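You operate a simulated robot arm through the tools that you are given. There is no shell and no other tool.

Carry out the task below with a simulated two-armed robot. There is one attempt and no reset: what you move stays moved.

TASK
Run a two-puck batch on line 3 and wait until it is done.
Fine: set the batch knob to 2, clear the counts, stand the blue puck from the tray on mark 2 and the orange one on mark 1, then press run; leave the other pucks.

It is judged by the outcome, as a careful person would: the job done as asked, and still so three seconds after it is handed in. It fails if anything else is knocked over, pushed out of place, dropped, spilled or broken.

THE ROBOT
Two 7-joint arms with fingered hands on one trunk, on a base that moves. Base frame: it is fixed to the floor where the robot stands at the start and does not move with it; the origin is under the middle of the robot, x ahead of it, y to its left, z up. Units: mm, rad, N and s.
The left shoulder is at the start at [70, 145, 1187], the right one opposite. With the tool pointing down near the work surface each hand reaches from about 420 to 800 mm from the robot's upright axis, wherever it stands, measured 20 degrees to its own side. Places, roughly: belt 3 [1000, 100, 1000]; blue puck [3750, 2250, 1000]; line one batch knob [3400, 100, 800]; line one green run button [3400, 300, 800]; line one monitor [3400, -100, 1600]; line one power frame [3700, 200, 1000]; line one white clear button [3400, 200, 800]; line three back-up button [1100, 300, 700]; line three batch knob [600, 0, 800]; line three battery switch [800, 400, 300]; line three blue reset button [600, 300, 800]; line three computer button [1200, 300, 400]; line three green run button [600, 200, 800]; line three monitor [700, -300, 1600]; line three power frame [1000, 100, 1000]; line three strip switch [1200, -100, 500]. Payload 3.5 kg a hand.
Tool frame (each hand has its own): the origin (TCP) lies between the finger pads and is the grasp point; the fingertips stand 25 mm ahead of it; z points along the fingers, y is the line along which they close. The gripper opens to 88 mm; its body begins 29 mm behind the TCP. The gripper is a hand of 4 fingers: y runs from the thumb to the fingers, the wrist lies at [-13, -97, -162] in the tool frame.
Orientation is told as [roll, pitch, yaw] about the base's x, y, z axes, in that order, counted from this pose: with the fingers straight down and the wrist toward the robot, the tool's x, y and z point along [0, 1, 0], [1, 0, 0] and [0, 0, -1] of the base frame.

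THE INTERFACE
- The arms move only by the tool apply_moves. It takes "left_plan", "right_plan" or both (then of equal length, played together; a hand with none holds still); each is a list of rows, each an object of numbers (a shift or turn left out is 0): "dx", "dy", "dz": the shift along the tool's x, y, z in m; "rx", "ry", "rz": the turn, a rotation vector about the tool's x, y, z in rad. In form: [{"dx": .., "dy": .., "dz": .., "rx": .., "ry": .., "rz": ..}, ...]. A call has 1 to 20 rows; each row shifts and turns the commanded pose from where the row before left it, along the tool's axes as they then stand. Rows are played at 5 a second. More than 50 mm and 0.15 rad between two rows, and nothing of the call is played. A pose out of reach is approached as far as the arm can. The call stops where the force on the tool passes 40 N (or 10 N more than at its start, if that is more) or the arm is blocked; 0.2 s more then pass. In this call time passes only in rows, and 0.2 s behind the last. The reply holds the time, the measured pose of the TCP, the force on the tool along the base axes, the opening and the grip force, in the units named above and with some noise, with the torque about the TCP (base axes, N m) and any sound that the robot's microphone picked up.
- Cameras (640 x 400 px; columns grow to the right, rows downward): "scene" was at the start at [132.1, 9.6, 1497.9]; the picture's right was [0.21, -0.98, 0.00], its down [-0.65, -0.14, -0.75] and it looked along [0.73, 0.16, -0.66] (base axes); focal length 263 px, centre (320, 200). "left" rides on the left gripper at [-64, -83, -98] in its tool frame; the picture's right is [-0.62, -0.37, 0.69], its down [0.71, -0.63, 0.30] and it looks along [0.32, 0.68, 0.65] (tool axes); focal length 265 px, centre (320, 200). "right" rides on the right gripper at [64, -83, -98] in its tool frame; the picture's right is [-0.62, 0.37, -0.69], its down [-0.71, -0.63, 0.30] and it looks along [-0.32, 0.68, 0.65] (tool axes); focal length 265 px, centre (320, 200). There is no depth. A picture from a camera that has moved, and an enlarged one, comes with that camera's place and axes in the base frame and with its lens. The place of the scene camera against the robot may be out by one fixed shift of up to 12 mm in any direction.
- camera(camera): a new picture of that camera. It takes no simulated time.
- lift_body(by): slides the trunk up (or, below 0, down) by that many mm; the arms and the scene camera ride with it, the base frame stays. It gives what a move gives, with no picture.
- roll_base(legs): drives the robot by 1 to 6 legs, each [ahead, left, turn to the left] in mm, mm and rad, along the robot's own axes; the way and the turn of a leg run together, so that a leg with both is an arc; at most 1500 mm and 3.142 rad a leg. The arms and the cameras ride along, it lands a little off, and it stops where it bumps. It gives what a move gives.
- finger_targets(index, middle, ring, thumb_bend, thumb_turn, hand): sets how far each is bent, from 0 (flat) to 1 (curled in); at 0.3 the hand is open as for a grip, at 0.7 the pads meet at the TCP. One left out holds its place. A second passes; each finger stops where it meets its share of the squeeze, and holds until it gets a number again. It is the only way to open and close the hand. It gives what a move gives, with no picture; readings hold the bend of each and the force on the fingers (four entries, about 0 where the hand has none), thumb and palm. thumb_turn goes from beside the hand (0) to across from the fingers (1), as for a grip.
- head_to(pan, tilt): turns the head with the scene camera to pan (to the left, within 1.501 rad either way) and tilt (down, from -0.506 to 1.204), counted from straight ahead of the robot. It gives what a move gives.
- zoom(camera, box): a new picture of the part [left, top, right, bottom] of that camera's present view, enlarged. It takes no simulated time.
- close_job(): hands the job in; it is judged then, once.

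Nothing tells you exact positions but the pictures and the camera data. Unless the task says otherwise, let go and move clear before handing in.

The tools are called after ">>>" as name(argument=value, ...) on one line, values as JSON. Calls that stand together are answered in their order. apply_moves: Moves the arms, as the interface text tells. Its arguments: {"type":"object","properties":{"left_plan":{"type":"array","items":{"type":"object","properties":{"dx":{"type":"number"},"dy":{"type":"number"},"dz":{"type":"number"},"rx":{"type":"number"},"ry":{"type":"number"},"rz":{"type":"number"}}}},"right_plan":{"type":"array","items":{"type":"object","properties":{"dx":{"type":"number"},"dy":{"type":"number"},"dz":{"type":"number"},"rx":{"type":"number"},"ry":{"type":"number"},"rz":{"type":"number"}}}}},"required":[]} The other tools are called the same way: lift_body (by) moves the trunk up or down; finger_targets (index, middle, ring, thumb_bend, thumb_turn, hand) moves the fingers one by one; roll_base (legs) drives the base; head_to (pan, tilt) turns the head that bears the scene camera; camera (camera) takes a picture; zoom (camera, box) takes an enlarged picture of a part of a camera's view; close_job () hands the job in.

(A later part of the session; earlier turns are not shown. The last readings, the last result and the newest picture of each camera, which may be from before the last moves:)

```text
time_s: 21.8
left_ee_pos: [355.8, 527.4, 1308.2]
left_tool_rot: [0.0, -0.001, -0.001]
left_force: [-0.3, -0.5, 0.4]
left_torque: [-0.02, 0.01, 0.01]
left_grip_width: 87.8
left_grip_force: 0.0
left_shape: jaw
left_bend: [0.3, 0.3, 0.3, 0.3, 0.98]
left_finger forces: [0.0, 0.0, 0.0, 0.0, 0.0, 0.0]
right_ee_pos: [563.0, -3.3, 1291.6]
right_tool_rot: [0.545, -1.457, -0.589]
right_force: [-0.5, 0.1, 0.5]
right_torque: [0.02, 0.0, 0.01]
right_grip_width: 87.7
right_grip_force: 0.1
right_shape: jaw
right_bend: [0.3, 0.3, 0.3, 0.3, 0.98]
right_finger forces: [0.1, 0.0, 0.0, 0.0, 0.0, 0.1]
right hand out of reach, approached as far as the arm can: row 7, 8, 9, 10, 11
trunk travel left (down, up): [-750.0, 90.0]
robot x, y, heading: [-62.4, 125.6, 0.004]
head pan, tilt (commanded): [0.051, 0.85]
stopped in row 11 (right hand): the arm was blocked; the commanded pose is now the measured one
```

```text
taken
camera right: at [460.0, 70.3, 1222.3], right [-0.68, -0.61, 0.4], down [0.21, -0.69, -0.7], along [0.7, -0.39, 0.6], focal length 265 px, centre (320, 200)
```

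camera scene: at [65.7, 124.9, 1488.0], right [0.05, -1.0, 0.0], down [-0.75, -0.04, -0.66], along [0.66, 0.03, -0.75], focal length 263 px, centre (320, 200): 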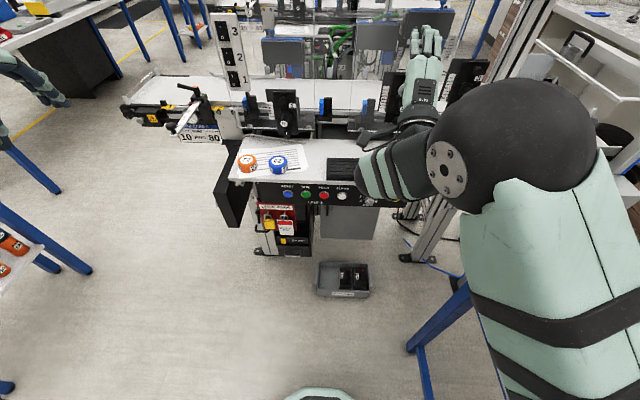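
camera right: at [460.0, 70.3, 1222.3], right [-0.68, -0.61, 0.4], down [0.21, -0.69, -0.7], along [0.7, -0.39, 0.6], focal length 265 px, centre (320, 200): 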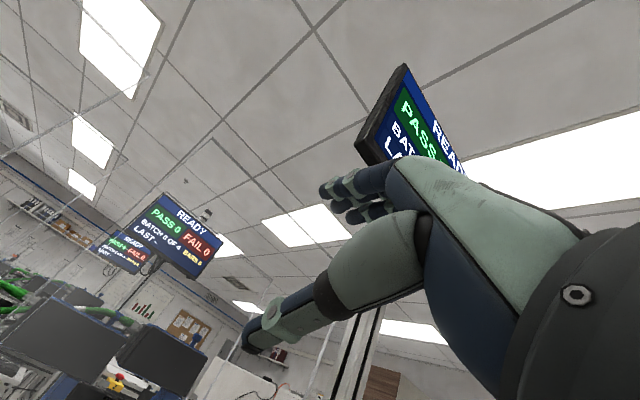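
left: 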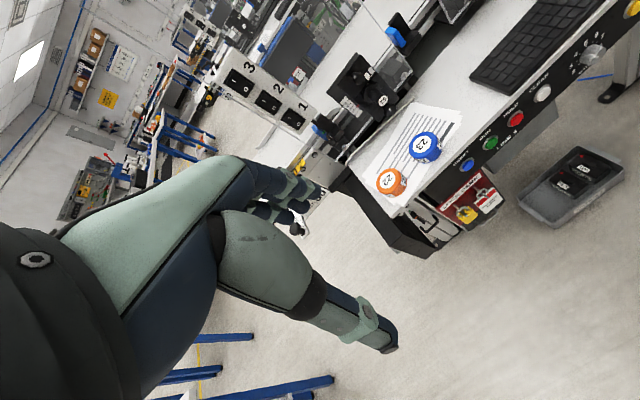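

The right hand can point forward, but that pose suits a lower shoulder. I'll back off a bit and lower the trunk so the hand ends up level with the knob.

>>> roll_base(legs=[[-70, 0, 0]])

>>> lift_body(by=-420)

>>> head_to(pan=0.0, tilt=0.35)

>>> camera(camera="scene")

>>> camera(camera="right")

>>> camera(camera="left")

```text
time_s: 22.8
left_ee_pos: [293.0, 526.8, 1305.1]
left_tool_rot: [0.0, 0.007, -0.001]
left_force: [-0.6, -0.6, 1.0]
left_torque: [-0.01, 0.0, -0.02]
left_grip_width: 87.5
left_grip_force: 0.1
left_shape: jaw
left_bend: [0.3, 0.3, 0.3, 0.3, 0.98]
left_finger forces: [0.1, 0.1, 0.0, 0.0, 0.0, 0.1]
right_ee_pos: [500.9, -1.5, 1288.5]
right_tool_rot: [0.52, -1.455, -0.564]
right_force: [0.4, -0.4, -0.1]
right_torque: [0.0, -0.02, -0.03]
right_grip_width: 88.0
right_grip_force: 0.0
right_shape: jaw
right_bend: [0.3, 0.3, 0.3, 0.3, 0.98]
right_finger forces: [0.0, 0.0, 0.0, 0.0, 0.1, 0.1]
trunk travel left (down, up): [-750.0, 90.0]
robot x, y, heading: [-131.4, 130.7, 0.002]
head pan, tilt (commanded): [0.051, 0.85]
```

```text
refused: -420 is not a number from -400 to 400
```

```text
time_s: 23.8
left_ee_pos: [286.7, 528.2, 1307.9]
left_tool_rot: [0.0, 0.001, 0.0]
left_force: [0.1, 0.4, 0.5]
left_torque: [-0.02, -0.01, 0.02]
left_grip_width: 87.4
left_grip_force: 0.0
left_shape: jaw
left_bend: [0.3, 0.3, 0.3, 0.3, 0.98]
left_finger forces: [0.1, 0.0, 0.1, 0.0, 0.0, 0.0]
right_ee_pos: [494.5, -3.7, 1291.8]
right_tool_rot: [0.554, -1.457, -0.597]
right_force: [0.2, 0.4, 0.2]
right_torque: [-0.01, 0.0, -0.02]
right_grip_width: 88.0
right_grip_force: 0.0
right_shape: jaw
right_bend: [0.3, 0.3, 0.3, 0.3, 0.98]
right_finger forces: [0.1, 0.0, 0.0, 0.0, 0.1, 0.0]
trunk travel left (down, up): [-750.0, 90.0]
robot x, y, heading: [-128.2, 129.7, 0.008]
head pan, tilt (commanded): [0.0, 0.351]
```

```text
taken
camera scene: at [11.7, 120.6, 1531.5], right [0.0, -1.0, 0.0], down [-0.34, 0.0, -0.94], along [0.94, 0.0, -0.34], focal length 263 px, centre (320, 200)
```

scene: 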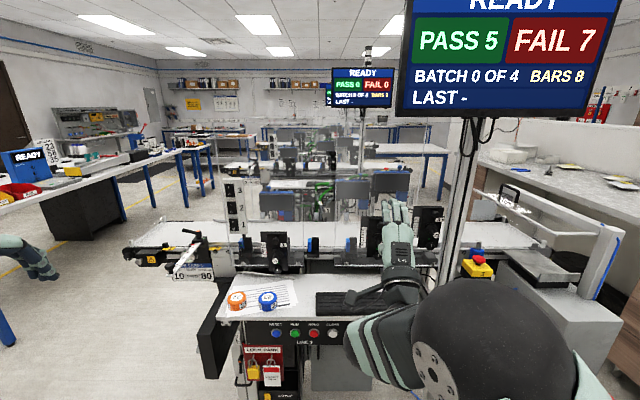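

```text
taken
camera right: at [391.0, 70.4, 1222.4], right [-0.68, -0.61, 0.4], down [0.21, -0.68, -0.7], along [0.7, -0.39, 0.6], focal length 265 px, centre (320, 200)
```

right: 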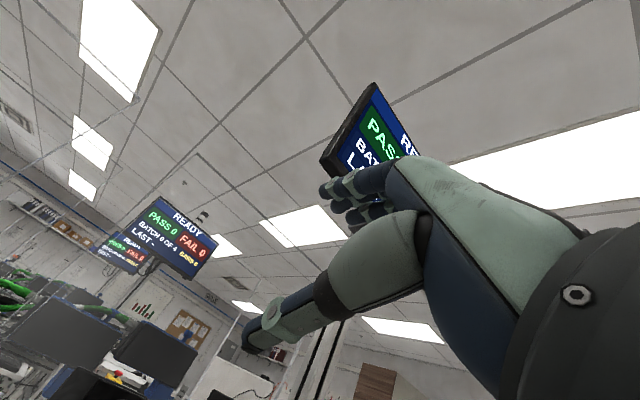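

```text
taken
camera left: at [204.1, 461.7, 1404.9], right [-0.37, -0.62, -0.69], down [-0.63, 0.71, -0.3], along [0.68, 0.33, -0.65], focal length 265 px, centre (320, 200)
```

left: 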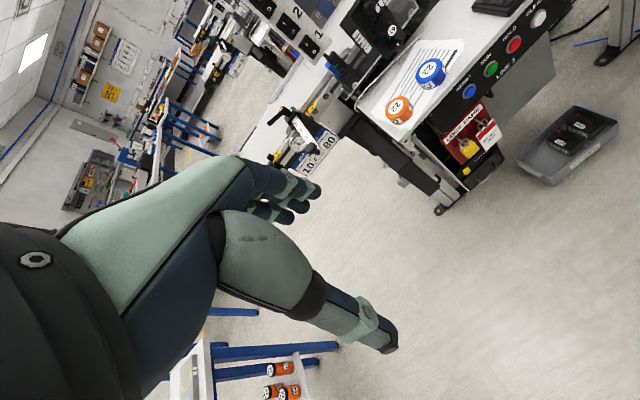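

The hand has the right attitude, and the panel is free ahead of it. I'll lower the trunk by 400 mm.

>>> lift_body(by=-400)

>>> camera(camera="scene")

>>> camera(camera="right")

```text
time_s: 27.6
left_ee_pos: [288.0, 527.2, 909.2]
left_tool_rot: [0.0, 0.003, 0.0]
left_force: [0.1, -0.1, 0.2]
left_torque: [0.0, -0.02, 0.02]
left_grip_width: 87.6
left_grip_force: 0.1
left_shape: jaw
left_bend: [0.3, 0.3, 0.3, 0.3, 0.98]
left_finger forces: [0.1, 0.0, 0.0, 0.1, 0.1, 0.1]
right_ee_pos: [494.3, -2.4, 891.1]
right_tool_rot: [0.552, -1.456, -0.595]
right_force: [0.2, 0.0, 0.4]
right_torque: [0.0, 0.02, -0.02]
right_grip_width: 87.8
right_grip_force: 0.1
right_shape: jaw
right_bend: [0.3, 0.3, 0.3, 0.3, 0.98]
right_finger forces: [0.0, 0.0, 0.1, 0.0, 0.0, 0.1]
trunk travel left (down, up): [-350.0, 490.0]
robot x, y, heading: [-134.5, 127.2, 0.0]
head pan, tilt (commanded): [0.0, 0.351]
```

```text
taken
camera scene: at [12.3, 120.7, 1131.5], right [0.0, -1.0, 0.0], down [-0.34, 0.0, -0.94], along [0.94, 0.0, -0.34], focal length 263 px, centre (320, 200)
```

scene: 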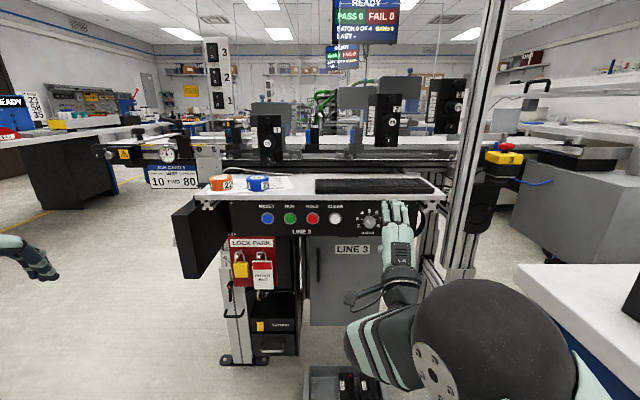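

```text
taken
camera right: at [391.4, 70.6, 822.3], right [-0.68, -0.61, 0.4], down [0.21, -0.68, -0.7], along [0.7, -0.39, 0.6], focal length 265 px, centre (320, 200)
```

right: 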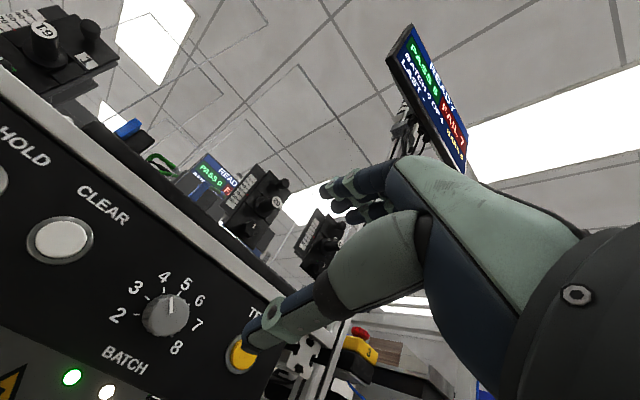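

I now see the panel square on, with the knob pointing at 4. I'll zoom in to measure the knob and buttons.

>>> zoom(camera="scene", box=[230, 190, 430, 315])

>>> zoom(camera="scene", box=[320, 195, 420, 257])

>>> zoom(camera="right", box=[60, 230, 300, 380])

```text
3.20 times, centred on (330, 252) of scene
camera zoom: at [12.3, 120.7, 1131.5], right [0.0, -1.0, 0.0], down [-0.34, 0.0, -0.94], along [0.94, 0.0, -0.34], focal length 842 px, centre (288, 32)
```

zoom: 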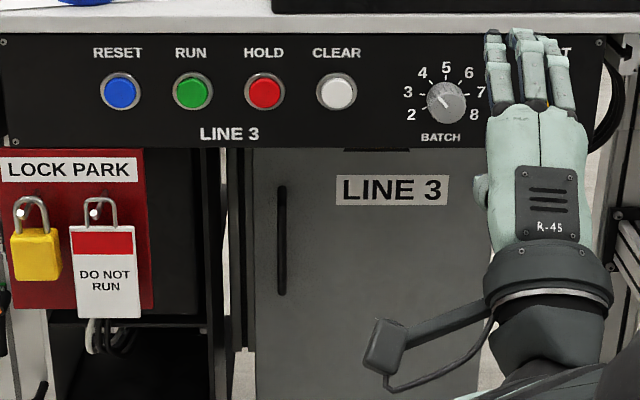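

```text
6.40 times, centred on (370, 226) of scene
camera zoom: at [12.3, 120.7, 1131.5], right [0.0, -1.0, 0.0], down [-0.34, 0.0, -0.94], along [0.94, 0.0, -0.34], focal length 1684 px, centre (0, 34)
```

zoom: 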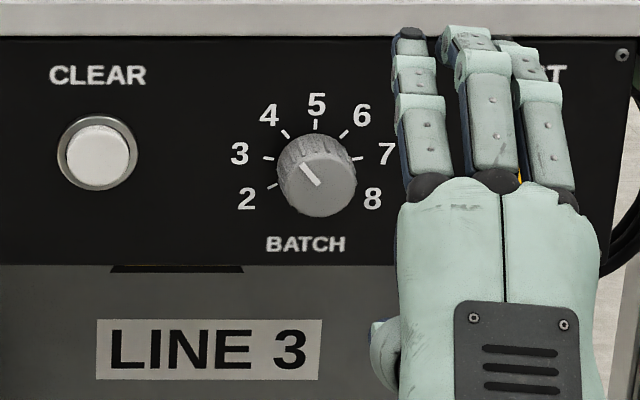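

```text
2.67 times, centred on (180, 305) of right
camera zoom: at [391.4, 70.6, 822.3], right [-0.68, -0.61, 0.4], down [0.21, -0.68, -0.7], along [0.7, -0.39, 0.6], focal length 708 px, centre (693, -80)
```

zoom: 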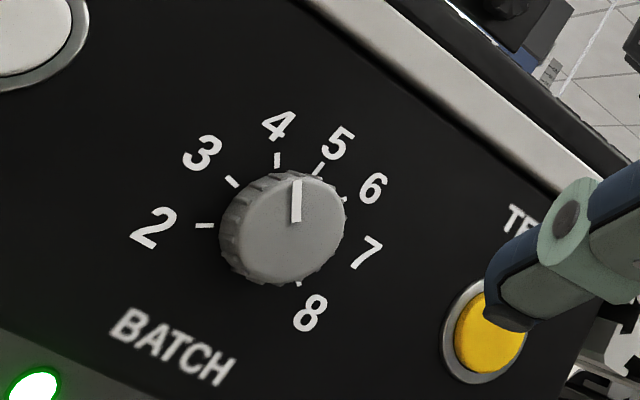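

The knob's face is at roughly (642, 1, 834) and the panel leans back slightly, matching the hand's attitude. I'll bring the right hand down in front of it, with a stand-off, and test the wrist roll in free space.

>>> apply_moves(right_plan=[{"dy": -0.022}, {"dy": -0.022}, {"dx": 0.0065, "dz": 0.02}, {"dz": 0.02}])

>>> camera(camera="right")

>>> apply_moves(right_plan=[{"rz": 0.12}, {"rz": 0.12}, {"rz": 0.12}, {"rz": 0.12}, {"rz": 0.12}])

>>> camera(camera="right")

```text
time_s: 28.6
left_ee_pos: [287.7, 527.2, 908.1]
left_tool_rot: [-0.002, 0.001, 0.0]
left_force: [-0.2, 0.1, 0.8]
left_torque: [0.02, 0.01, 0.03]
left_grip_width: 87.3
left_grip_force: 0.1
left_shape: jaw
left_bend: [0.3, 0.3, 0.3, 0.3, 0.98]
left_finger forces: [0.0, 0.0, 0.0, 0.1, 0.2, 0.0]
right_ee_pos: [551.8, 3.5, 856.8]
right_tool_rot: [0.537, -1.456, -0.582]
right_force: [0.0, 0.4, 0.4]
right_torque: [0.04, -0.02, 0.0]
right_grip_width: 88.1
right_grip_force: 0.0
right_shape: jaw
right_bend: [0.3, 0.3, 0.3, 0.3, 0.98]
right_finger forces: [0.0, 0.1, 0.0, 0.1, 0.1, 0.1]
right hand out of reach, approached as far as the arm can: row 1, 2
trunk travel left (down, up): [-350.0, 490.0]
robot x, y, heading: [-132.8, 129.9, -0.002]
head pan, tilt (commanded): [0.0, 0.351]
```

```text
taken
camera right: at [449.0, 76.6, 787.9], right [-0.68, -0.61, 0.4], down [0.21, -0.69, -0.7], along [0.7, -0.39, 0.59], focal length 265 px, centre (320, 200)
```

right: 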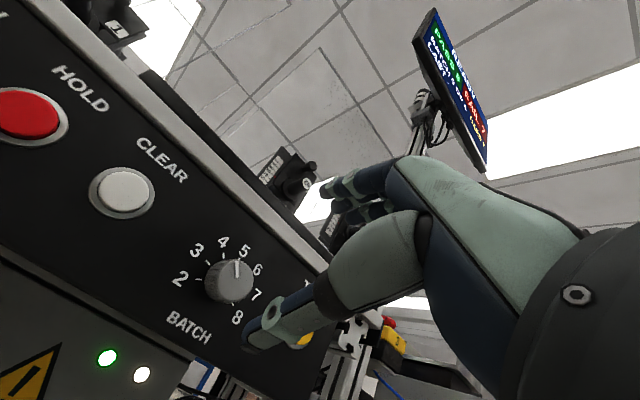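

```text
time_s: 29.8
left_ee_pos: [287.5, 527.6, 908.4]
left_tool_rot: [-0.001, 0.0, 0.001]
left_force: [0.2, -0.2, -0.6]
left_torque: [-0.01, 0.0, -0.02]
left_grip_width: 87.7
left_grip_force: 0.2
left_shape: jaw
left_bend: [0.3, 0.3, 0.3, 0.3, 0.98]
left_finger forces: [0.0, 0.0, 0.0, 0.0, 0.0, 0.0]
right_ee_pos: [551.3, 3.8, 859.0]
right_tool_rot: [1.412, -0.903, -1.484]
right_force: [-0.4, 0.2, 0.2]
right_torque: [-0.01, -0.03, 0.02]
right_grip_width: 88.0
right_grip_force: 0.1
right_shape: jaw
right_bend: [0.3, 0.3, 0.3, 0.3, 0.98]
right_finger forces: [0.0, 0.0, 0.0, 0.0, 0.0, 0.0]
trunk travel left (down, up): [-350.0, 490.0]
robot x, y, heading: [-129.0, 129.7, -0.002]
head pan, tilt (commanded): [0.0, 0.351]
```

```text
taken
camera right: at [453.9, 109.9, 842.8], right [-0.73, -0.69, -0.02], down [0.21, -0.18, -0.96], along [0.66, -0.7, 0.28], focal length 265 px, centre (320, 200)
```

right: 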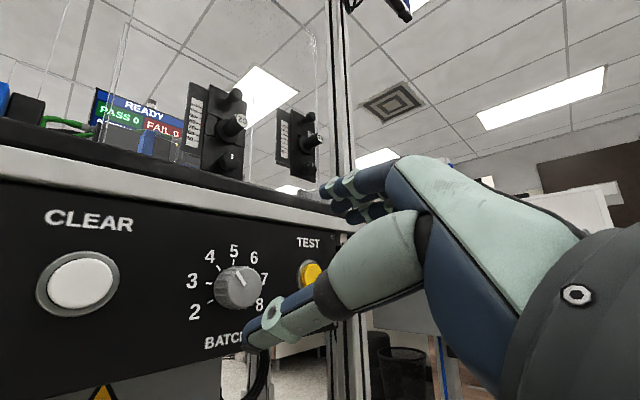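

The +0.6 rad roll works; now I'll lower the trunk slightly and test the roll the other way, to about −0.75 rad, still clear of the knob.

>>> lift_body(by=-50)

>>> apply_moves(right_plan=[{"rz": -0.15}, {"rz": -0.15}, {"rz": -0.15}, {"rz": -0.15}, {"rz": -0.15}, {"rz": -0.15}, {"rz": -0.15}, {"rz": -0.15}, {"rz": -0.15}])

>>> camera(camera="right")

>>> camera(camera="scene")

```text
time_s: 30.7
left_ee_pos: [287.9, 527.2, 857.4]
left_tool_rot: [-0.001, 0.0, 0.001]
left_force: [1.1, -0.4, -0.5]
left_torque: [-0.01, 0.0, 0.02]
left_grip_width: 87.7
left_grip_force: 0.1
left_shape: jaw
left_bend: [0.3, 0.3, 0.3, 0.3, 0.98]
left_finger forces: [0.0, 0.1, 0.0, 0.0, 0.0, 0.0]
right_ee_pos: [550.9, 3.1, 808.5]
right_tool_rot: [1.414, -0.905, -1.485]
right_force: [0.3, -0.1, 0.4]
right_torque: [-0.02, 0.01, 0.01]
right_grip_width: 88.1
right_grip_force: 0.0
right_shape: jaw
right_bend: [0.3, 0.3, 0.3, 0.3, 0.98]
right_finger forces: [0.0, 0.0, 0.1, 0.0, 0.0, 0.1]
trunk travel left (down, up): [-300.0, 540.0]
robot x, y, heading: [-130.5, 128.1, -0.004]
head pan, tilt (commanded): [0.0, 0.351]
```

```text
time_s: 32.7
left_ee_pos: [287.3, 527.4, 856.8]
left_tool_rot: [0.0, 0.002, -0.001]
left_force: [1.3, -0.4, -0.3]
left_torque: [0.02, 0.01, -0.02]
left_grip_width: 87.9
left_grip_force: 0.3
left_shape: jaw
left_bend: [0.3, 0.3, 0.3, 0.3, 0.98]
left_finger forces: [0.0, 0.1, 0.0, 0.0, 0.0, 0.0]
right_ee_pos: [553.8, -14.1, 811.9]
right_tool_rot: [-1.408, -0.907, 1.384]
right_force: [0.5, -0.7, 0.2]
right_torque: [-0.01, -0.01, -0.04]
right_grip_width: 88.0
right_grip_force: 0.1
right_shape: jaw
right_bend: [0.3, 0.3, 0.3, 0.3, 0.98]
right_finger forces: [0.1, 0.0, 0.0, 0.0, 0.0, 0.0]
trunk travel left (down, up): [-300.0, 540.0]
robot x, y, heading: [-130.0, 129.8, 0.005]
head pan, tilt (commanded): [0.0, 0.351]
```

```text
taken
camera right: at [444.4, -7.2, 716.8], right [-0.64, -0.23, 0.74], down [0.24, -0.97, -0.09], along [0.73, 0.12, 0.67], focal length 265 px, centre (320, 200)
```

right: 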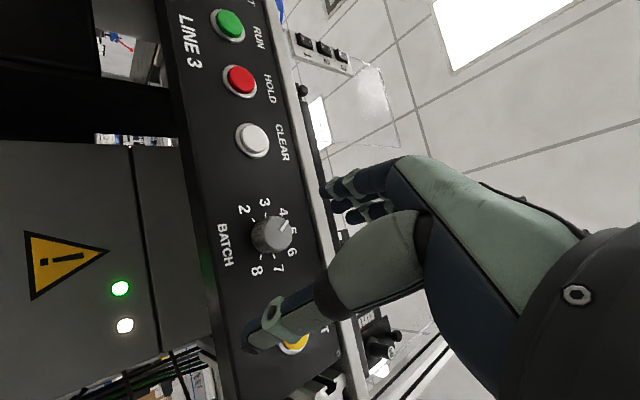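

```text
taken
camera scene: at [12.6, 120.7, 1081.4], right [0.0, -1.0, 0.0], down [-0.34, 0.0, -0.94], along [0.94, 0.0, -0.34], focal length 263 px, centre (320, 200)
```

scene: 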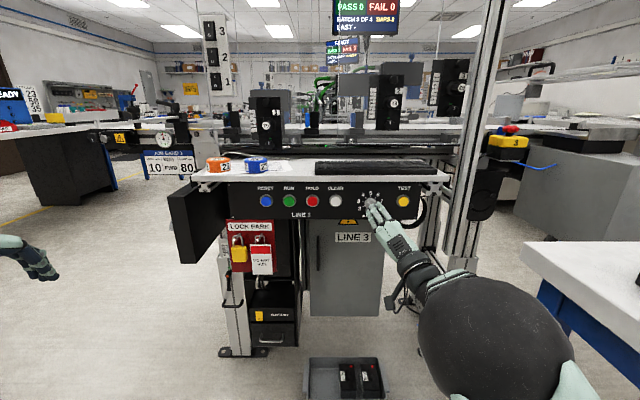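

Both roll limits are reachable (±38°), enough for the 72° counter-clockwise turn from 4 to 2. By triangulating two hand views the knob face is near (647, 1, 837). I'll roll back to the starting side and line up.

>>> apply_moves(right_plan=[{"rz": 0.15}, {"rz": 0.15}, {"rz": 0.15}, {"rz": 0.15}, {"rz": 0.15}, {"rz": 0.15}, {"rz": 0.15}, {"rz": 0.15}, {"rz": 0.15}])

>>> camera(camera="right")

```text
time_s: 34.7
left_ee_pos: [287.5, 526.7, 857.9]
left_tool_rot: [0.0, 0.002, 0.001]
left_force: [-0.3, 0.8, -0.1]
left_torque: [0.0, 0.01, -0.01]
left_grip_width: 87.5
left_grip_force: 0.0
left_shape: jaw
left_bend: [0.3, 0.3, 0.3, 0.3, 0.98]
left_finger forces: [0.0, 0.0, 0.1, 0.0, 0.1, 0.0]
right_ee_pos: [549.5, 4.5, 808.7]
right_tool_rot: [1.413, -0.901, -1.486]
right_force: [-0.5, -0.6, 0.0]
right_torque: [0.0, 0.01, 0.07]
right_grip_width: 87.8
right_grip_force: 0.0
right_shape: jaw
right_bend: [0.3, 0.3, 0.3, 0.3, 0.98]
right_finger forces: [0.1, 0.0, 0.0, 0.0, 0.0, 0.1]
trunk travel left (down, up): [-300.0, 540.0]
robot x, y, heading: [-127.5, 129.4, -0.001]
head pan, tilt (commanded): [0.0, 0.351]
```

```text
taken
camera right: at [454.1, 109.6, 792.5], right [-0.73, -0.69, -0.02], down [0.2, -0.18, -0.96], along [0.66, -0.7, 0.27], focal length 265 px, centre (320, 200)
```

right: 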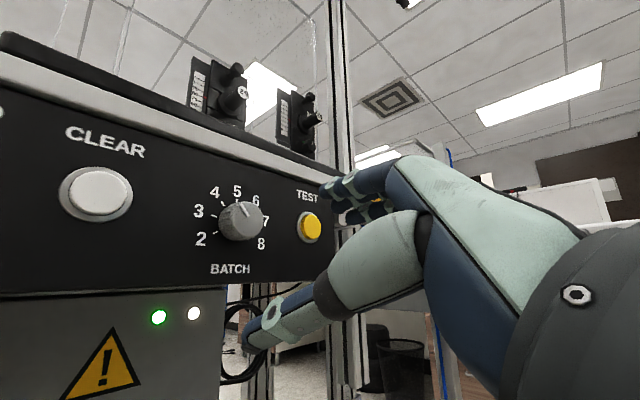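

I'll line the tool axis up with the knob and stop about 50 mm short, then check in the hand camera.

>>> apply_moves(right_plan=[{"dx": 0.012, "dy": 0.015}, {"dx": 0.0115, "dy": 0.0146}, {"dz": 0.022}, {"dz": 0.022}, {"rz": 0.1}])

>>> camera(camera="right")

>>> zoom(camera="scene", box=[300, 165, 440, 252])

```text
time_s: 35.9
left_ee_pos: [287.6, 527.2, 857.7]
left_tool_rot: [0.0, 0.003, 0.0]
left_force: [-0.6, 0.0, -0.4]
left_torque: [0.0, -0.02, 0.0]
left_grip_width: 87.7
left_grip_force: 0.0
left_shape: jaw
left_bend: [0.3, 0.3, 0.3, 0.3, 0.98]
left_finger forces: [0.0, 0.0, 0.1, 0.1, 0.1, 0.0]
right_ee_pos: [598.1, 2.7, 842.6]
right_tool_rot: [1.429, -0.806, -1.507]
right_force: [-0.3, 0.3, 0.4]
right_torque: [-0.01, 0.02, -0.02]
right_grip_width: 87.9
right_grip_force: 0.0
right_shape: jaw
right_bend: [0.3, 0.3, 0.3, 0.3, 0.98]
right_finger forces: [0.0, 0.0, 0.0, 0.0, 0.0, 0.0]
trunk travel left (down, up): [-300.0, 540.0]
robot x, y, heading: [-131.8, 128.4, -0.001]
head pan, tilt (commanded): [0.0, 0.351]
```

```text
taken
camera right: at [503.0, 110.2, 835.9], right [-0.73, -0.68, -0.09], down [0.21, -0.09, -0.97], along [0.65, -0.73, 0.21], focal length 265 px, centre (320, 200)
```

right: 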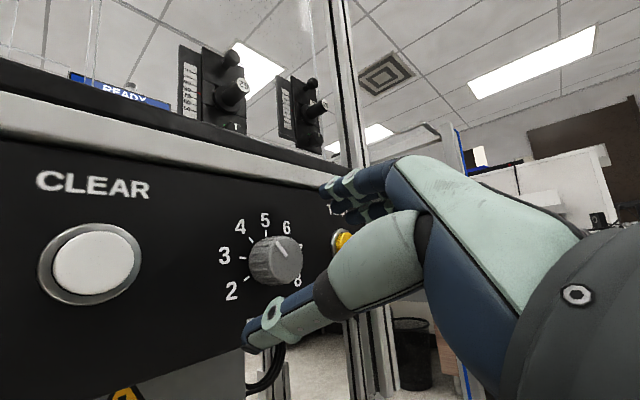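

```text
4.57 times, centred on (370, 208) of scene
camera zoom: at [12.5, 120.6, 1081.5], right [0.0, -1.0, 0.0], down [-0.34, 0.0, -0.94], along [0.94, 0.0, -0.34], focal length 1203 px, centre (91, 161)
```

zoom: 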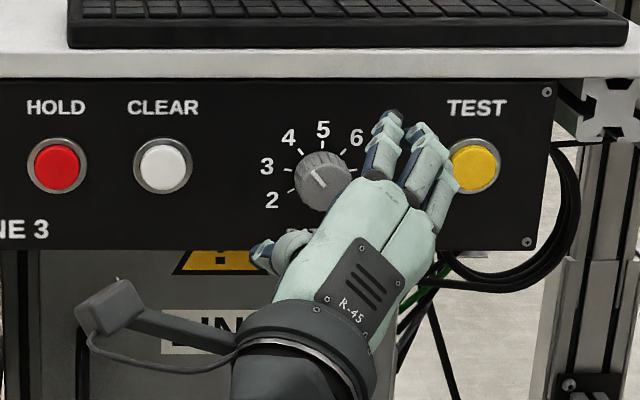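

Alignment is good (knob appears where the tool axis should be). I'll partly close the hand so the ring finger stays away from TEST, and reduce the roll a little.

>>> finger_targets(hand="right", index=0.45, middle=0.45, ring=0.45, thumb_bend=0.45)

>>> apply_moves(right_plan=[{"rz": -0.15}, {"dz": 0.01}])

>>> camera(camera="right")

>>> zoom(camera="scene", box=[300, 165, 440, 252])

```text
time_s: 36.9
left_ee_pos: [287.7, 527.7, 857.7]
left_tool_rot: [0.0, 0.001, -0.001]
left_force: [-0.6, -0.3, 0.2]
left_torque: [0.01, 0.01, 0.0]
left_grip_width: 87.7
left_grip_force: 0.1
left_shape: jaw
left_bend: [0.3, 0.3, 0.3, 0.3, 0.98]
left_finger forces: [0.0, 0.0, 0.0, 0.0, 0.0, 0.1]
right_ee_pos: [600.6, 2.7, 842.7]
right_tool_rot: [1.432, -0.807, -1.508]
right_force: [-0.4, -0.2, 0.3]
right_torque: [-0.03, 0.01, -0.03]
right_grip_width: 53.2
right_grip_force: 0.2
right_shape: fingers
right_bend: [0.45, 0.45, 0.45, 0.45, 0.98]
right_finger forces: [0.0, 0.1, 0.0, 0.1, 0.0, 0.0]
trunk travel left (down, up): [-300.0, 540.0]
robot x, y, heading: [-128.6, 129.0, 0.001]
head pan, tilt (commanded): [0.0, 0.351]
```

```text
time_s: 37.5
left_ee_pos: [288.2, 528.4, 856.4]
left_tool_rot: [0.0, 0.001, 0.0]
left_force: [-0.1, -0.4, -0.5]
left_torque: [-0.01, -0.02, 0.0]
left_grip_width: 88.1
left_grip_force: 0.0
left_shape: jaw
left_bend: [0.3, 0.3, 0.3, 0.3, 0.98]
left_finger forces: [0.0, 0.0, 0.0, 0.1, 0.0, 0.0]
right_ee_pos: [609.7, 1.8, 840.8]
right_tool_rot: [1.4, -0.958, -1.472]
right_force: [0.3, -0.1, -0.5]
right_torque: [0.03, 0.01, -0.01]
right_grip_width: 53.5
right_grip_force: 0.1
right_shape: fingers
right_bend: [0.45, 0.45, 0.45, 0.45, 0.98]
right_finger forces: [0.1, 0.1, 0.0, 0.0, 0.0, 0.0]
trunk travel left (down, up): [-300.0, 540.0]
robot x, y, heading: [-131.0, 129.9, -0.0]
head pan, tilt (commanded): [0.0, 0.351]
```

```text
taken
camera right: at [510.5, 106.5, 819.3], right [-0.72, -0.69, 0.02], down [0.2, -0.23, -0.95], along [0.66, -0.68, 0.31], focal length 265 px, centre (320, 200)
```

right: 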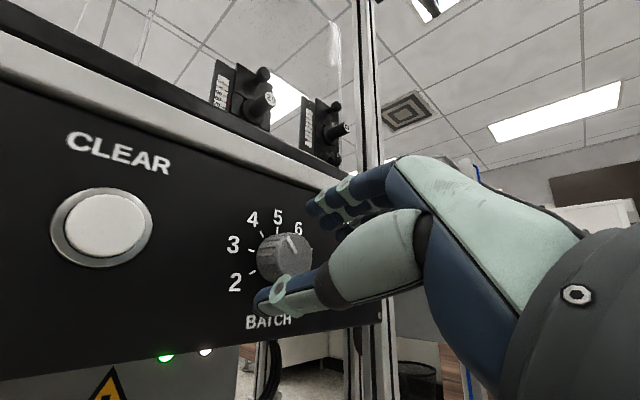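

```text
4.57 times, centred on (370, 208) of scene
camera zoom: at [12.7, 120.8, 1081.4], right [0.0, -1.0, 0.0], down [-0.34, 0.0, -0.94], along [0.94, 0.0, -0.34], focal length 1203 px, centre (91, 161)
```

zoom: 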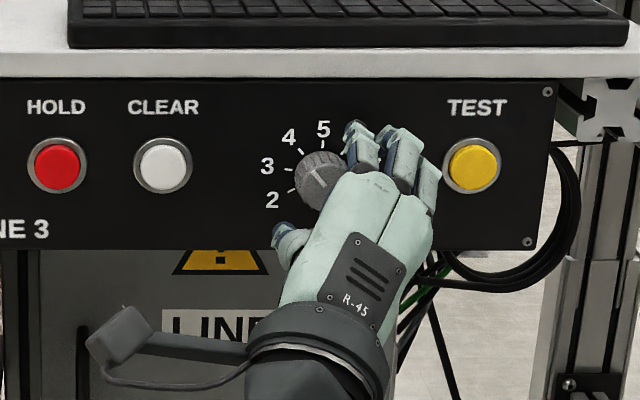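

The opening is 53 mm around a 33 mm knob and it stays centred; I'll advance until the fingertips surround the knob.

>>> apply_moves(right_plan=[{"dz": 0.008}, {"dz": 0.008}, {"dz": 0.006}, {"dz": 0.004}])

>>> camera(camera="right")

>>> zoom(camera="scene", box=[300, 165, 440, 252])

```text
time_s: 38.5
left_ee_pos: [283.1, 526.7, 860.4]
left_tool_rot: [0.0, -0.004, -0.002]
left_force: [-0.8, 0.7, 0.1]
left_torque: [0.02, 0.01, -0.03]
left_grip_width: 87.3
left_grip_force: 0.0
left_shape: jaw
left_bend: [0.3, 0.3, 0.3, 0.3, 0.98]
left_finger forces: [0.0, 0.0, 0.0, 0.1, 0.1, 0.0]
right_ee_pos: [626.2, 1.5, 843.0]
right_tool_rot: [1.422, -0.954, -1.49]
right_force: [-25.8, 0.7, -3.5]
right_torque: [0.04, -0.63, -0.47]
right_grip_width: 51.7
right_grip_force: 12.9
right_shape: fingers
right_bend: [0.46, 0.45, 0.45, 0.45, 0.98]
right_finger forces: [19.4, 6.4, 0.1, 0.0, 0.0, 0.0]
trunk travel left (down, up): [-300.0, 540.0]
robot x, y, heading: [-134.1, 128.8, -0.001]
head pan, tilt (commanded): [0.0, 0.351]
stopped in row 4 (right hand): the force on the tool passed its limit at 44 N (the readings are from after the stop); the commanded pose is now the measured one
```

```text
taken
camera right: at [528.7, 106.8, 821.6], right [-0.72, -0.69, 0.0], down [0.21, -0.23, -0.95], along [0.66, -0.69, 0.32], focal length 265 px, centre (320, 200)
```

right: 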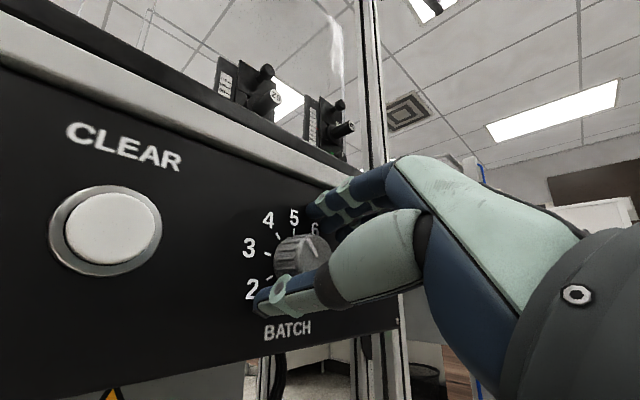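

```text
4.57 times, centred on (370, 208) of scene
camera zoom: at [6.9, 120.4, 1082.1], right [0.0, -1.0, 0.0], down [-0.34, 0.0, -0.94], along [0.94, 0.0, -0.34], focal length 1203 px, centre (91, 161)
```

zoom: 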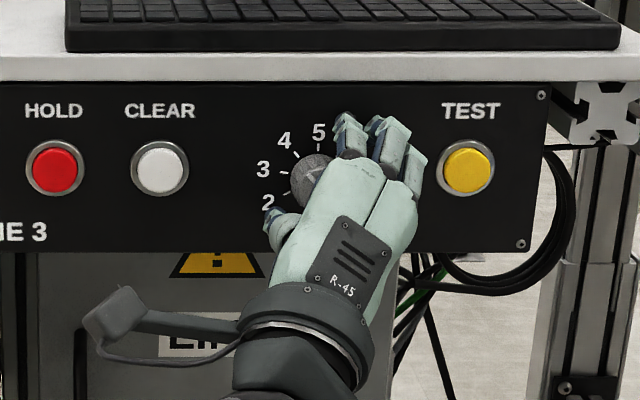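

The index and middle fingertips touched the panel, so they are deep enough around the knob. I'll back off 5 mm and close on the knob.

>>> apply_moves(right_plan=[{"dz": -0.005}])

>>> finger_targets(hand="right", index=0.58, middle=0.58, ring=0.58, thumb_bend=0.58)

>>> camera(camera="right")

>>> zoom(camera="scene", box=[300, 165, 440, 252])

```text
time_s: 38.9
left_ee_pos: [287.2, 527.6, 857.9]
left_tool_rot: [0.0, 0.0, 0.001]
left_force: [0.0, 0.6, 0.4]
left_torque: [0.0, 0.0, -0.01]
left_grip_width: 87.6
left_grip_force: 0.0
left_shape: jaw
left_bend: [0.3, 0.3, 0.3, 0.3, 0.98]
left_finger forces: [0.0, 0.1, 0.0, 0.0, 0.1, 0.1]
right_ee_pos: [625.3, 1.9, 840.5]
right_tool_rot: [1.409, -0.954, -1.477]
right_force: [-2.6, 0.2, 0.2]
right_torque: [0.0, -0.1, -0.1]
right_grip_width: 53.1
right_grip_force: 1.1
right_shape: fingers
right_bend: [0.45, 0.44, 0.45, 0.45, 0.98]
right_finger forces: [0.0, 2.8, 0.1, 0.0, 0.1, 0.0]
trunk travel left (down, up): [-300.0, 540.0]
robot x, y, heading: [-134.0, 129.8, 0.002]
head pan, tilt (commanded): [0.0, 0.351]
```

```text
time_s: 39.9
left_ee_pos: [287.7, 527.0, 858.4]
left_tool_rot: [0.0, 0.001, 0.001]
left_force: [0.7, -0.9, 1.1]
left_torque: [0.0, -0.04, 0.0]
left_grip_width: 87.6
left_grip_force: 0.0
left_shape: jaw
left_bend: [0.3, 0.3, 0.3, 0.3, 0.98]
left_finger forces: [0.0, 0.0, 0.0, 0.0, 0.1, 0.1]
right_ee_pos: [625.2, 1.8, 839.7]
right_tool_rot: [1.411, -0.954, -1.478]
right_force: [-0.6, -0.7, 1.2]
right_torque: [0.02, -0.01, 0.01]
right_grip_width: 26.9
right_grip_force: 0.0
right_shape: fingers
right_bend: [0.57, 0.57, 0.57, 0.57, 0.98]
right_finger forces: [0.1, 0.0, 0.0, 0.0, 0.0, 0.0]
trunk travel left (down, up): [-300.0, 540.0]
robot x, y, heading: [-133.6, 127.7, -0.001]
head pan, tilt (commanded): [0.0, 0.351]
```

```text
taken
camera right: at [527.7, 106.5, 818.3], right [-0.72, -0.69, 0.01], down [0.21, -0.23, -0.95], along [0.66, -0.69, 0.31], focal length 265 px, centre (320, 200)
```

right: 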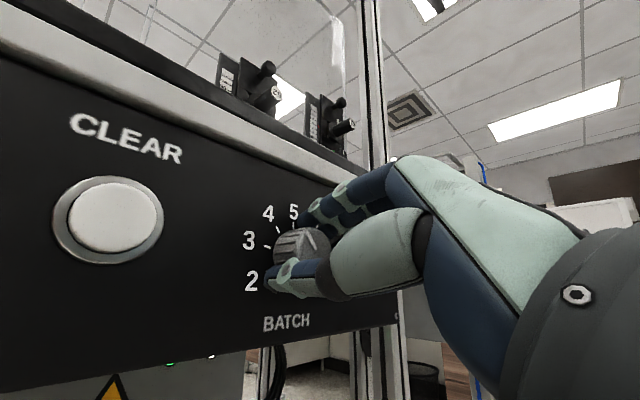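

```text
4.57 times, centred on (370, 208) of scene
camera zoom: at [11.7, 120.5, 1081.5], right [0.0, -1.0, 0.0], down [-0.34, 0.0, -0.94], along [0.94, 0.0, -0.34], focal length 1203 px, centre (91, 161)
```

zoom: 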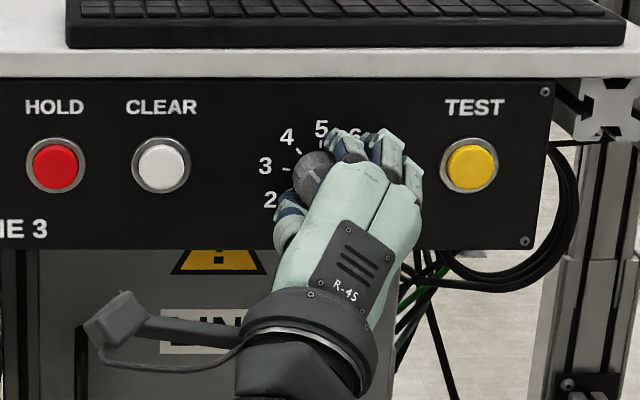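

No contact force yet at a 27 mm opening; I'll close further until the fingers meet the knob.

>>> finger_targets(hand="right", index=0.72, middle=0.72, ring=0.72, thumb_bend=0.72)

>>> camera(camera="right")

>>> zoom(camera="scene", box=[300, 165, 440, 252])

```text
time_s: 40.9
left_ee_pos: [286.3, 526.6, 858.7]
left_tool_rot: [0.0, 0.001, 0.003]
left_force: [-1.1, -0.3, 0.0]
left_torque: [-0.02, -0.02, 0.01]
left_grip_width: 87.6
left_grip_force: 0.0
left_shape: jaw
left_bend: [0.3, 0.3, 0.3, 0.3, 0.98]
left_finger forces: [0.1, 0.1, 0.0, 0.0, 0.1, 0.0]
right_ee_pos: [625.9, 1.1, 840.2]
right_tool_rot: [1.413, -0.955, -1.481]
right_force: [5.2, -3.9, 4.6]
right_torque: [-0.05, -0.06, -0.03]
right_grip_width: 18.3
right_grip_force: 11.7
right_shape: fingers
right_bend: [0.6, 0.63, 0.72, 0.61, 0.96]
right_finger forces: [7.2, 7.4, 0.0, 0.0, 8.0, 0.1]
trunk travel left (down, up): [-300.0, 540.0]
robot x, y, heading: [-129.8, 125.6, 0.0]
head pan, tilt (commanded): [0.0, 0.351]
```

```text
taken
camera right: at [527.8, 105.6, 818.9], right [-0.72, -0.69, 0.01], down [0.21, -0.23, -0.95], along [0.66, -0.69, 0.31], focal length 265 px, centre (320, 200)
```

right: 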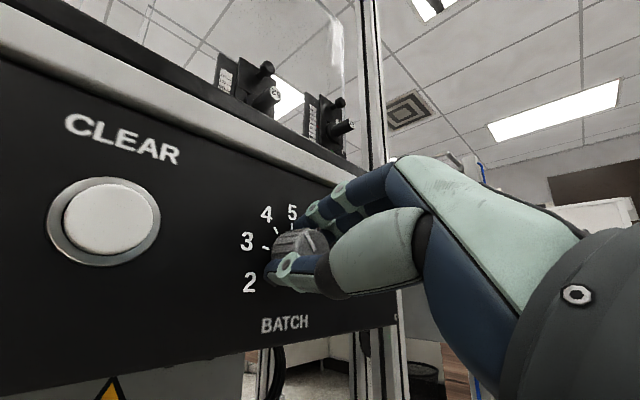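

```text
4.57 times, centred on (370, 208) of scene
camera zoom: at [11.6, 119.9, 1081.6], right [0.0, -1.0, 0.0], down [-0.34, 0.0, -0.94], along [0.94, 0.0, -0.34], focal length 1203 px, centre (91, 161)
```

zoom: 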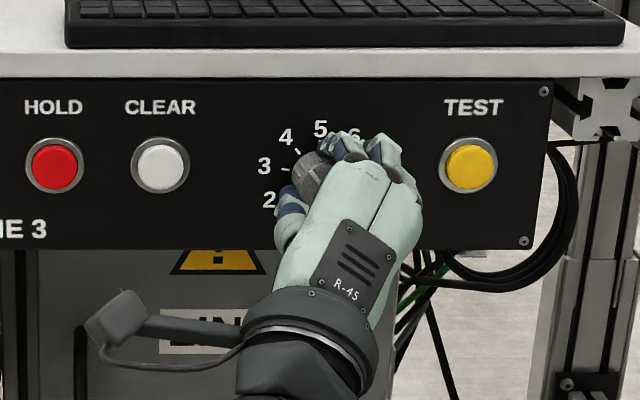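

Index, middle and thumb hold the knob. I'll turn counter-clockwise about 40° and look.

>>> apply_moves(right_plan=[{"rz": -0.12}, {"rz": -0.12}, {"rz": -0.12}, {"rz": -0.12}, {"rz": -0.12}, {"rz": -0.08}])

>>> camera(camera="right")

>>> zoom(camera="scene", box=[300, 165, 440, 252])

```text
time_s: 42.3
left_ee_pos: [286.6, 527.3, 857.7]
left_tool_rot: [-0.001, 0.003, 0.0]
left_force: [-0.3, 0.5, 0.4]
left_torque: [0.0, 0.0, -0.03]
left_grip_width: 87.8
left_grip_force: 0.1
left_shape: jaw
left_bend: [0.3, 0.3, 0.3, 0.3, 0.98]
left_finger forces: [0.0, 0.0, 0.0, 0.1, 0.0, 0.1]
right_ee_pos: [624.9, 2.2, 840.3]
right_tool_rot: [-0.646, -1.455, 0.609]
right_force: [2.2, -0.8, 4.1]
right_torque: [-0.02, -0.15, -0.03]
right_grip_width: 18.0
right_grip_force: 11.6
right_shape: fingers
right_bend: [0.6, 0.63, 0.72, 0.62, 0.96]
right_finger forces: [6.9, 7.5, 0.1, 0.0, 9.0, 0.0]
trunk travel left (down, up): [-300.0, 540.0]
robot x, y, heading: [-131.9, 133.9, 0.007]
head pan, tilt (commanded): [0.0, 0.351]
```

```text
taken
camera right: at [521.0, 64.9, 762.5], right [-0.67, -0.57, 0.47], down [0.22, -0.77, -0.6], along [0.7, -0.3, 0.64], focal length 265 px, centre (320, 200)
```

right: 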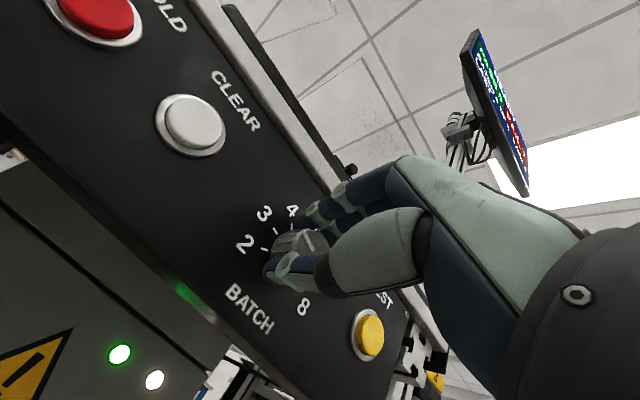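

```text
4.57 times, centred on (370, 208) of scene
camera zoom: at [11.5, 120.6, 1081.5], right [0.0, -1.0, 0.0], down [-0.34, 0.0, -0.94], along [0.94, 0.0, -0.34], focal length 1203 px, centre (91, 161)
```

zoom: 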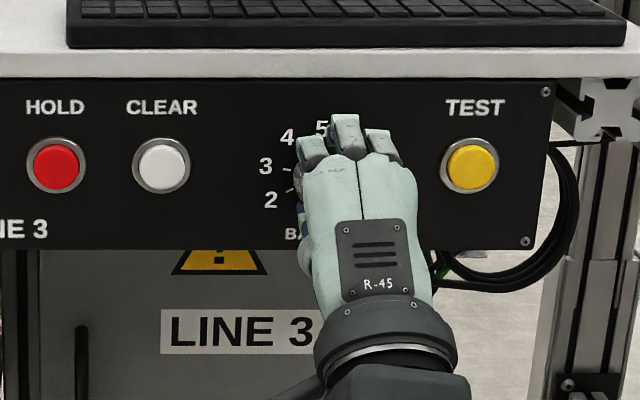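

Let me look at the pointer and the monitor.

>>> zoom(camera="right", box=[220, 180, 380, 320])

>>> head_to(pan=-0.45, tilt=-0.3)

>>> camera(camera="scene")

```text
2.86 times, centred on (300, 250) of right
camera zoom: at [521.0, 64.9, 762.5], right [-0.67, -0.57, 0.47], down [0.22, -0.77, -0.6], along [0.7, -0.3, 0.64], focal length 758 px, centre (377, 57)
```

zoom: 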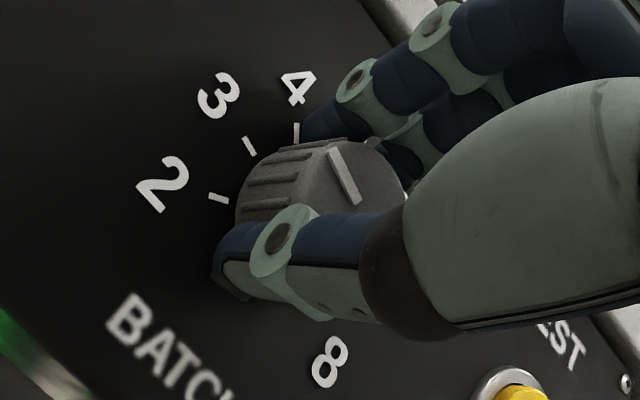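

```text
time_s: 43.3
left_ee_pos: [287.2, 527.1, 858.1]
left_tool_rot: [0.0, 0.002, -0.001]
left_force: [0.4, -0.5, 0.0]
left_torque: [-0.01, 0.02, 0.01]
left_grip_width: 87.8
left_grip_force: 0.0
left_shape: jaw
left_bend: [0.3, 0.3, 0.3, 0.3, 0.98]
left_finger forces: [0.1, 0.0, 0.1, 0.0, 0.1, 0.0]
right_ee_pos: [625.9, 2.4, 841.7]
right_tool_rot: [-0.634, -1.455, 0.597]
right_force: [3.7, 0.3, 3.8]
right_torque: [0.01, -0.11, -0.03]
right_grip_width: 17.9
right_grip_force: 11.8
right_shape: fingers
right_bend: [0.6, 0.63, 0.72, 0.62, 0.96]
right_finger forces: [6.9, 6.9, 0.0, 0.0, 9.4, 0.0]
trunk travel left (down, up): [-300.0, 540.0]
robot x, y, heading: [-137.9, 129.2, 0.003]
head pan, tilt (commanded): [-0.45, -0.3]
```

```text
taken
camera scene: at [-10.7, 86.4, 1139.4], right [-0.43, -0.9, 0.0], down [0.27, -0.13, -0.96], along [0.86, -0.41, 0.29], focal length 263 px, centre (320, 200)
```

scene: 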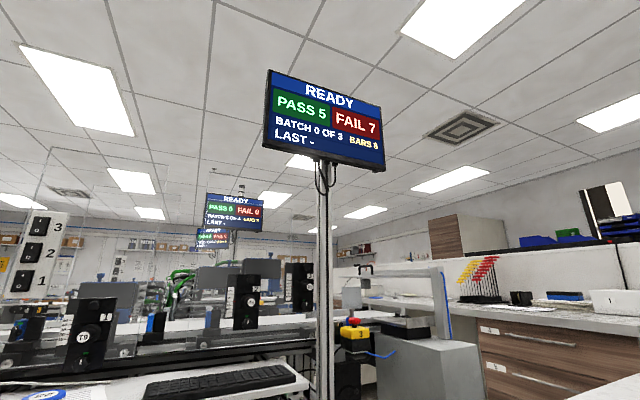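

The monitor now reads BATCH 0 OF 3, so one step is done. I'll release, roll back, re-grip and turn one more step.

>>> finger_targets(hand="right", index=0.48, middle=0.48, ring=0.48, thumb_bend=0.48)

>>> apply_moves(right_plan=[{"dz": -0.004}, {"rz": 0.13}, {"rz": 0.13}, {"rz": 0.13}, {"rz": 0.13}, {"rz": 0.08}])

>>> zoom(camera="right", box=[220, 180, 380, 320])

```text
time_s: 44.3
left_ee_pos: [285.3, 526.5, 858.6]
left_tool_rot: [0.0, -0.001, 0.001]
left_force: [-0.5, -0.6, 0.2]
left_torque: [0.0, -0.01, 0.01]
left_grip_width: 87.5
left_grip_force: 0.1
left_shape: jaw
left_bend: [0.3, 0.3, 0.3, 0.3, 0.98]
left_finger forces: [0.0, 0.0, 0.1, 0.1, 0.0, 0.1]
right_ee_pos: [624.6, 1.9, 841.7]
right_tool_rot: [-0.644, -1.456, 0.605]
right_force: [-11.8, 0.3, -4.1]
right_torque: [-0.04, -0.18, 0.07]
right_grip_width: 41.6
right_grip_force: 6.1
right_shape: fingers
right_bend: [0.52, 0.5, 0.48, 0.48, 0.97]
right_finger forces: [8.4, 3.6, 0.0, 0.0, 0.0, 0.1]
trunk travel left (down, up): [-300.0, 540.0]
robot x, y, heading: [-128.7, 126.9, -0.002]
head pan, tilt (commanded): [-0.45, -0.3]
```

```text
time_s: 45.7
left_ee_pos: [286.1, 527.4, 857.8]
left_tool_rot: [0.001, 0.002, 0.0]
left_force: [-0.3, -0.8, 0.6]
left_torque: [0.01, -0.02, 0.01]
left_grip_width: 87.5
left_grip_force: 0.1
left_shape: jaw
left_bend: [0.3, 0.3, 0.3, 0.3, 0.98]
left_finger forces: [0.0, 0.0, 0.0, 0.0, 0.1, 0.1]
right_ee_pos: [621.7, 2.4, 840.6]
right_tool_rot: [1.39, -1.033, -1.456]
right_force: [0.9, 0.4, 0.4]
right_torque: [0.01, 0.01, -0.03]
right_grip_width: 45.4
right_grip_force: 0.1
right_shape: fingers
right_bend: [0.48, 0.48, 0.48, 0.48, 0.97]
right_finger forces: [0.0, 0.0, 0.1, 0.1, 0.0, 0.0]
trunk travel left (down, up): [-300.0, 540.0]
robot x, y, heading: [-129.2, 126.2, -0.005]
head pan, tilt (commanded): [-0.45, -0.3]
```

```text
2.86 times, centred on (300, 250) of right
camera zoom: at [523.1, 104.1, 810.9], right [-0.72, -0.69, 0.07], down [0.21, -0.3, -0.93], along [0.66, -0.65, 0.36], focal length 758 px, centre (377, 57)
```

zoom: 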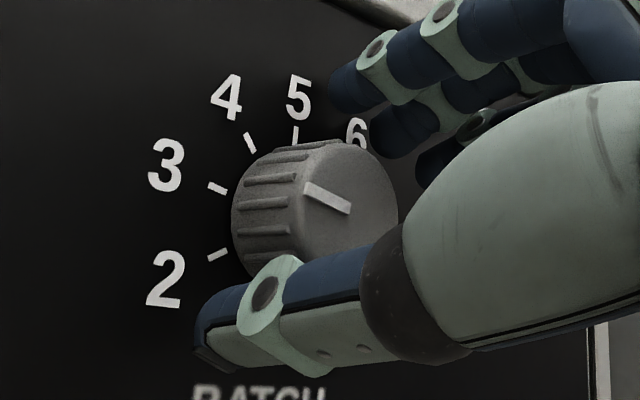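

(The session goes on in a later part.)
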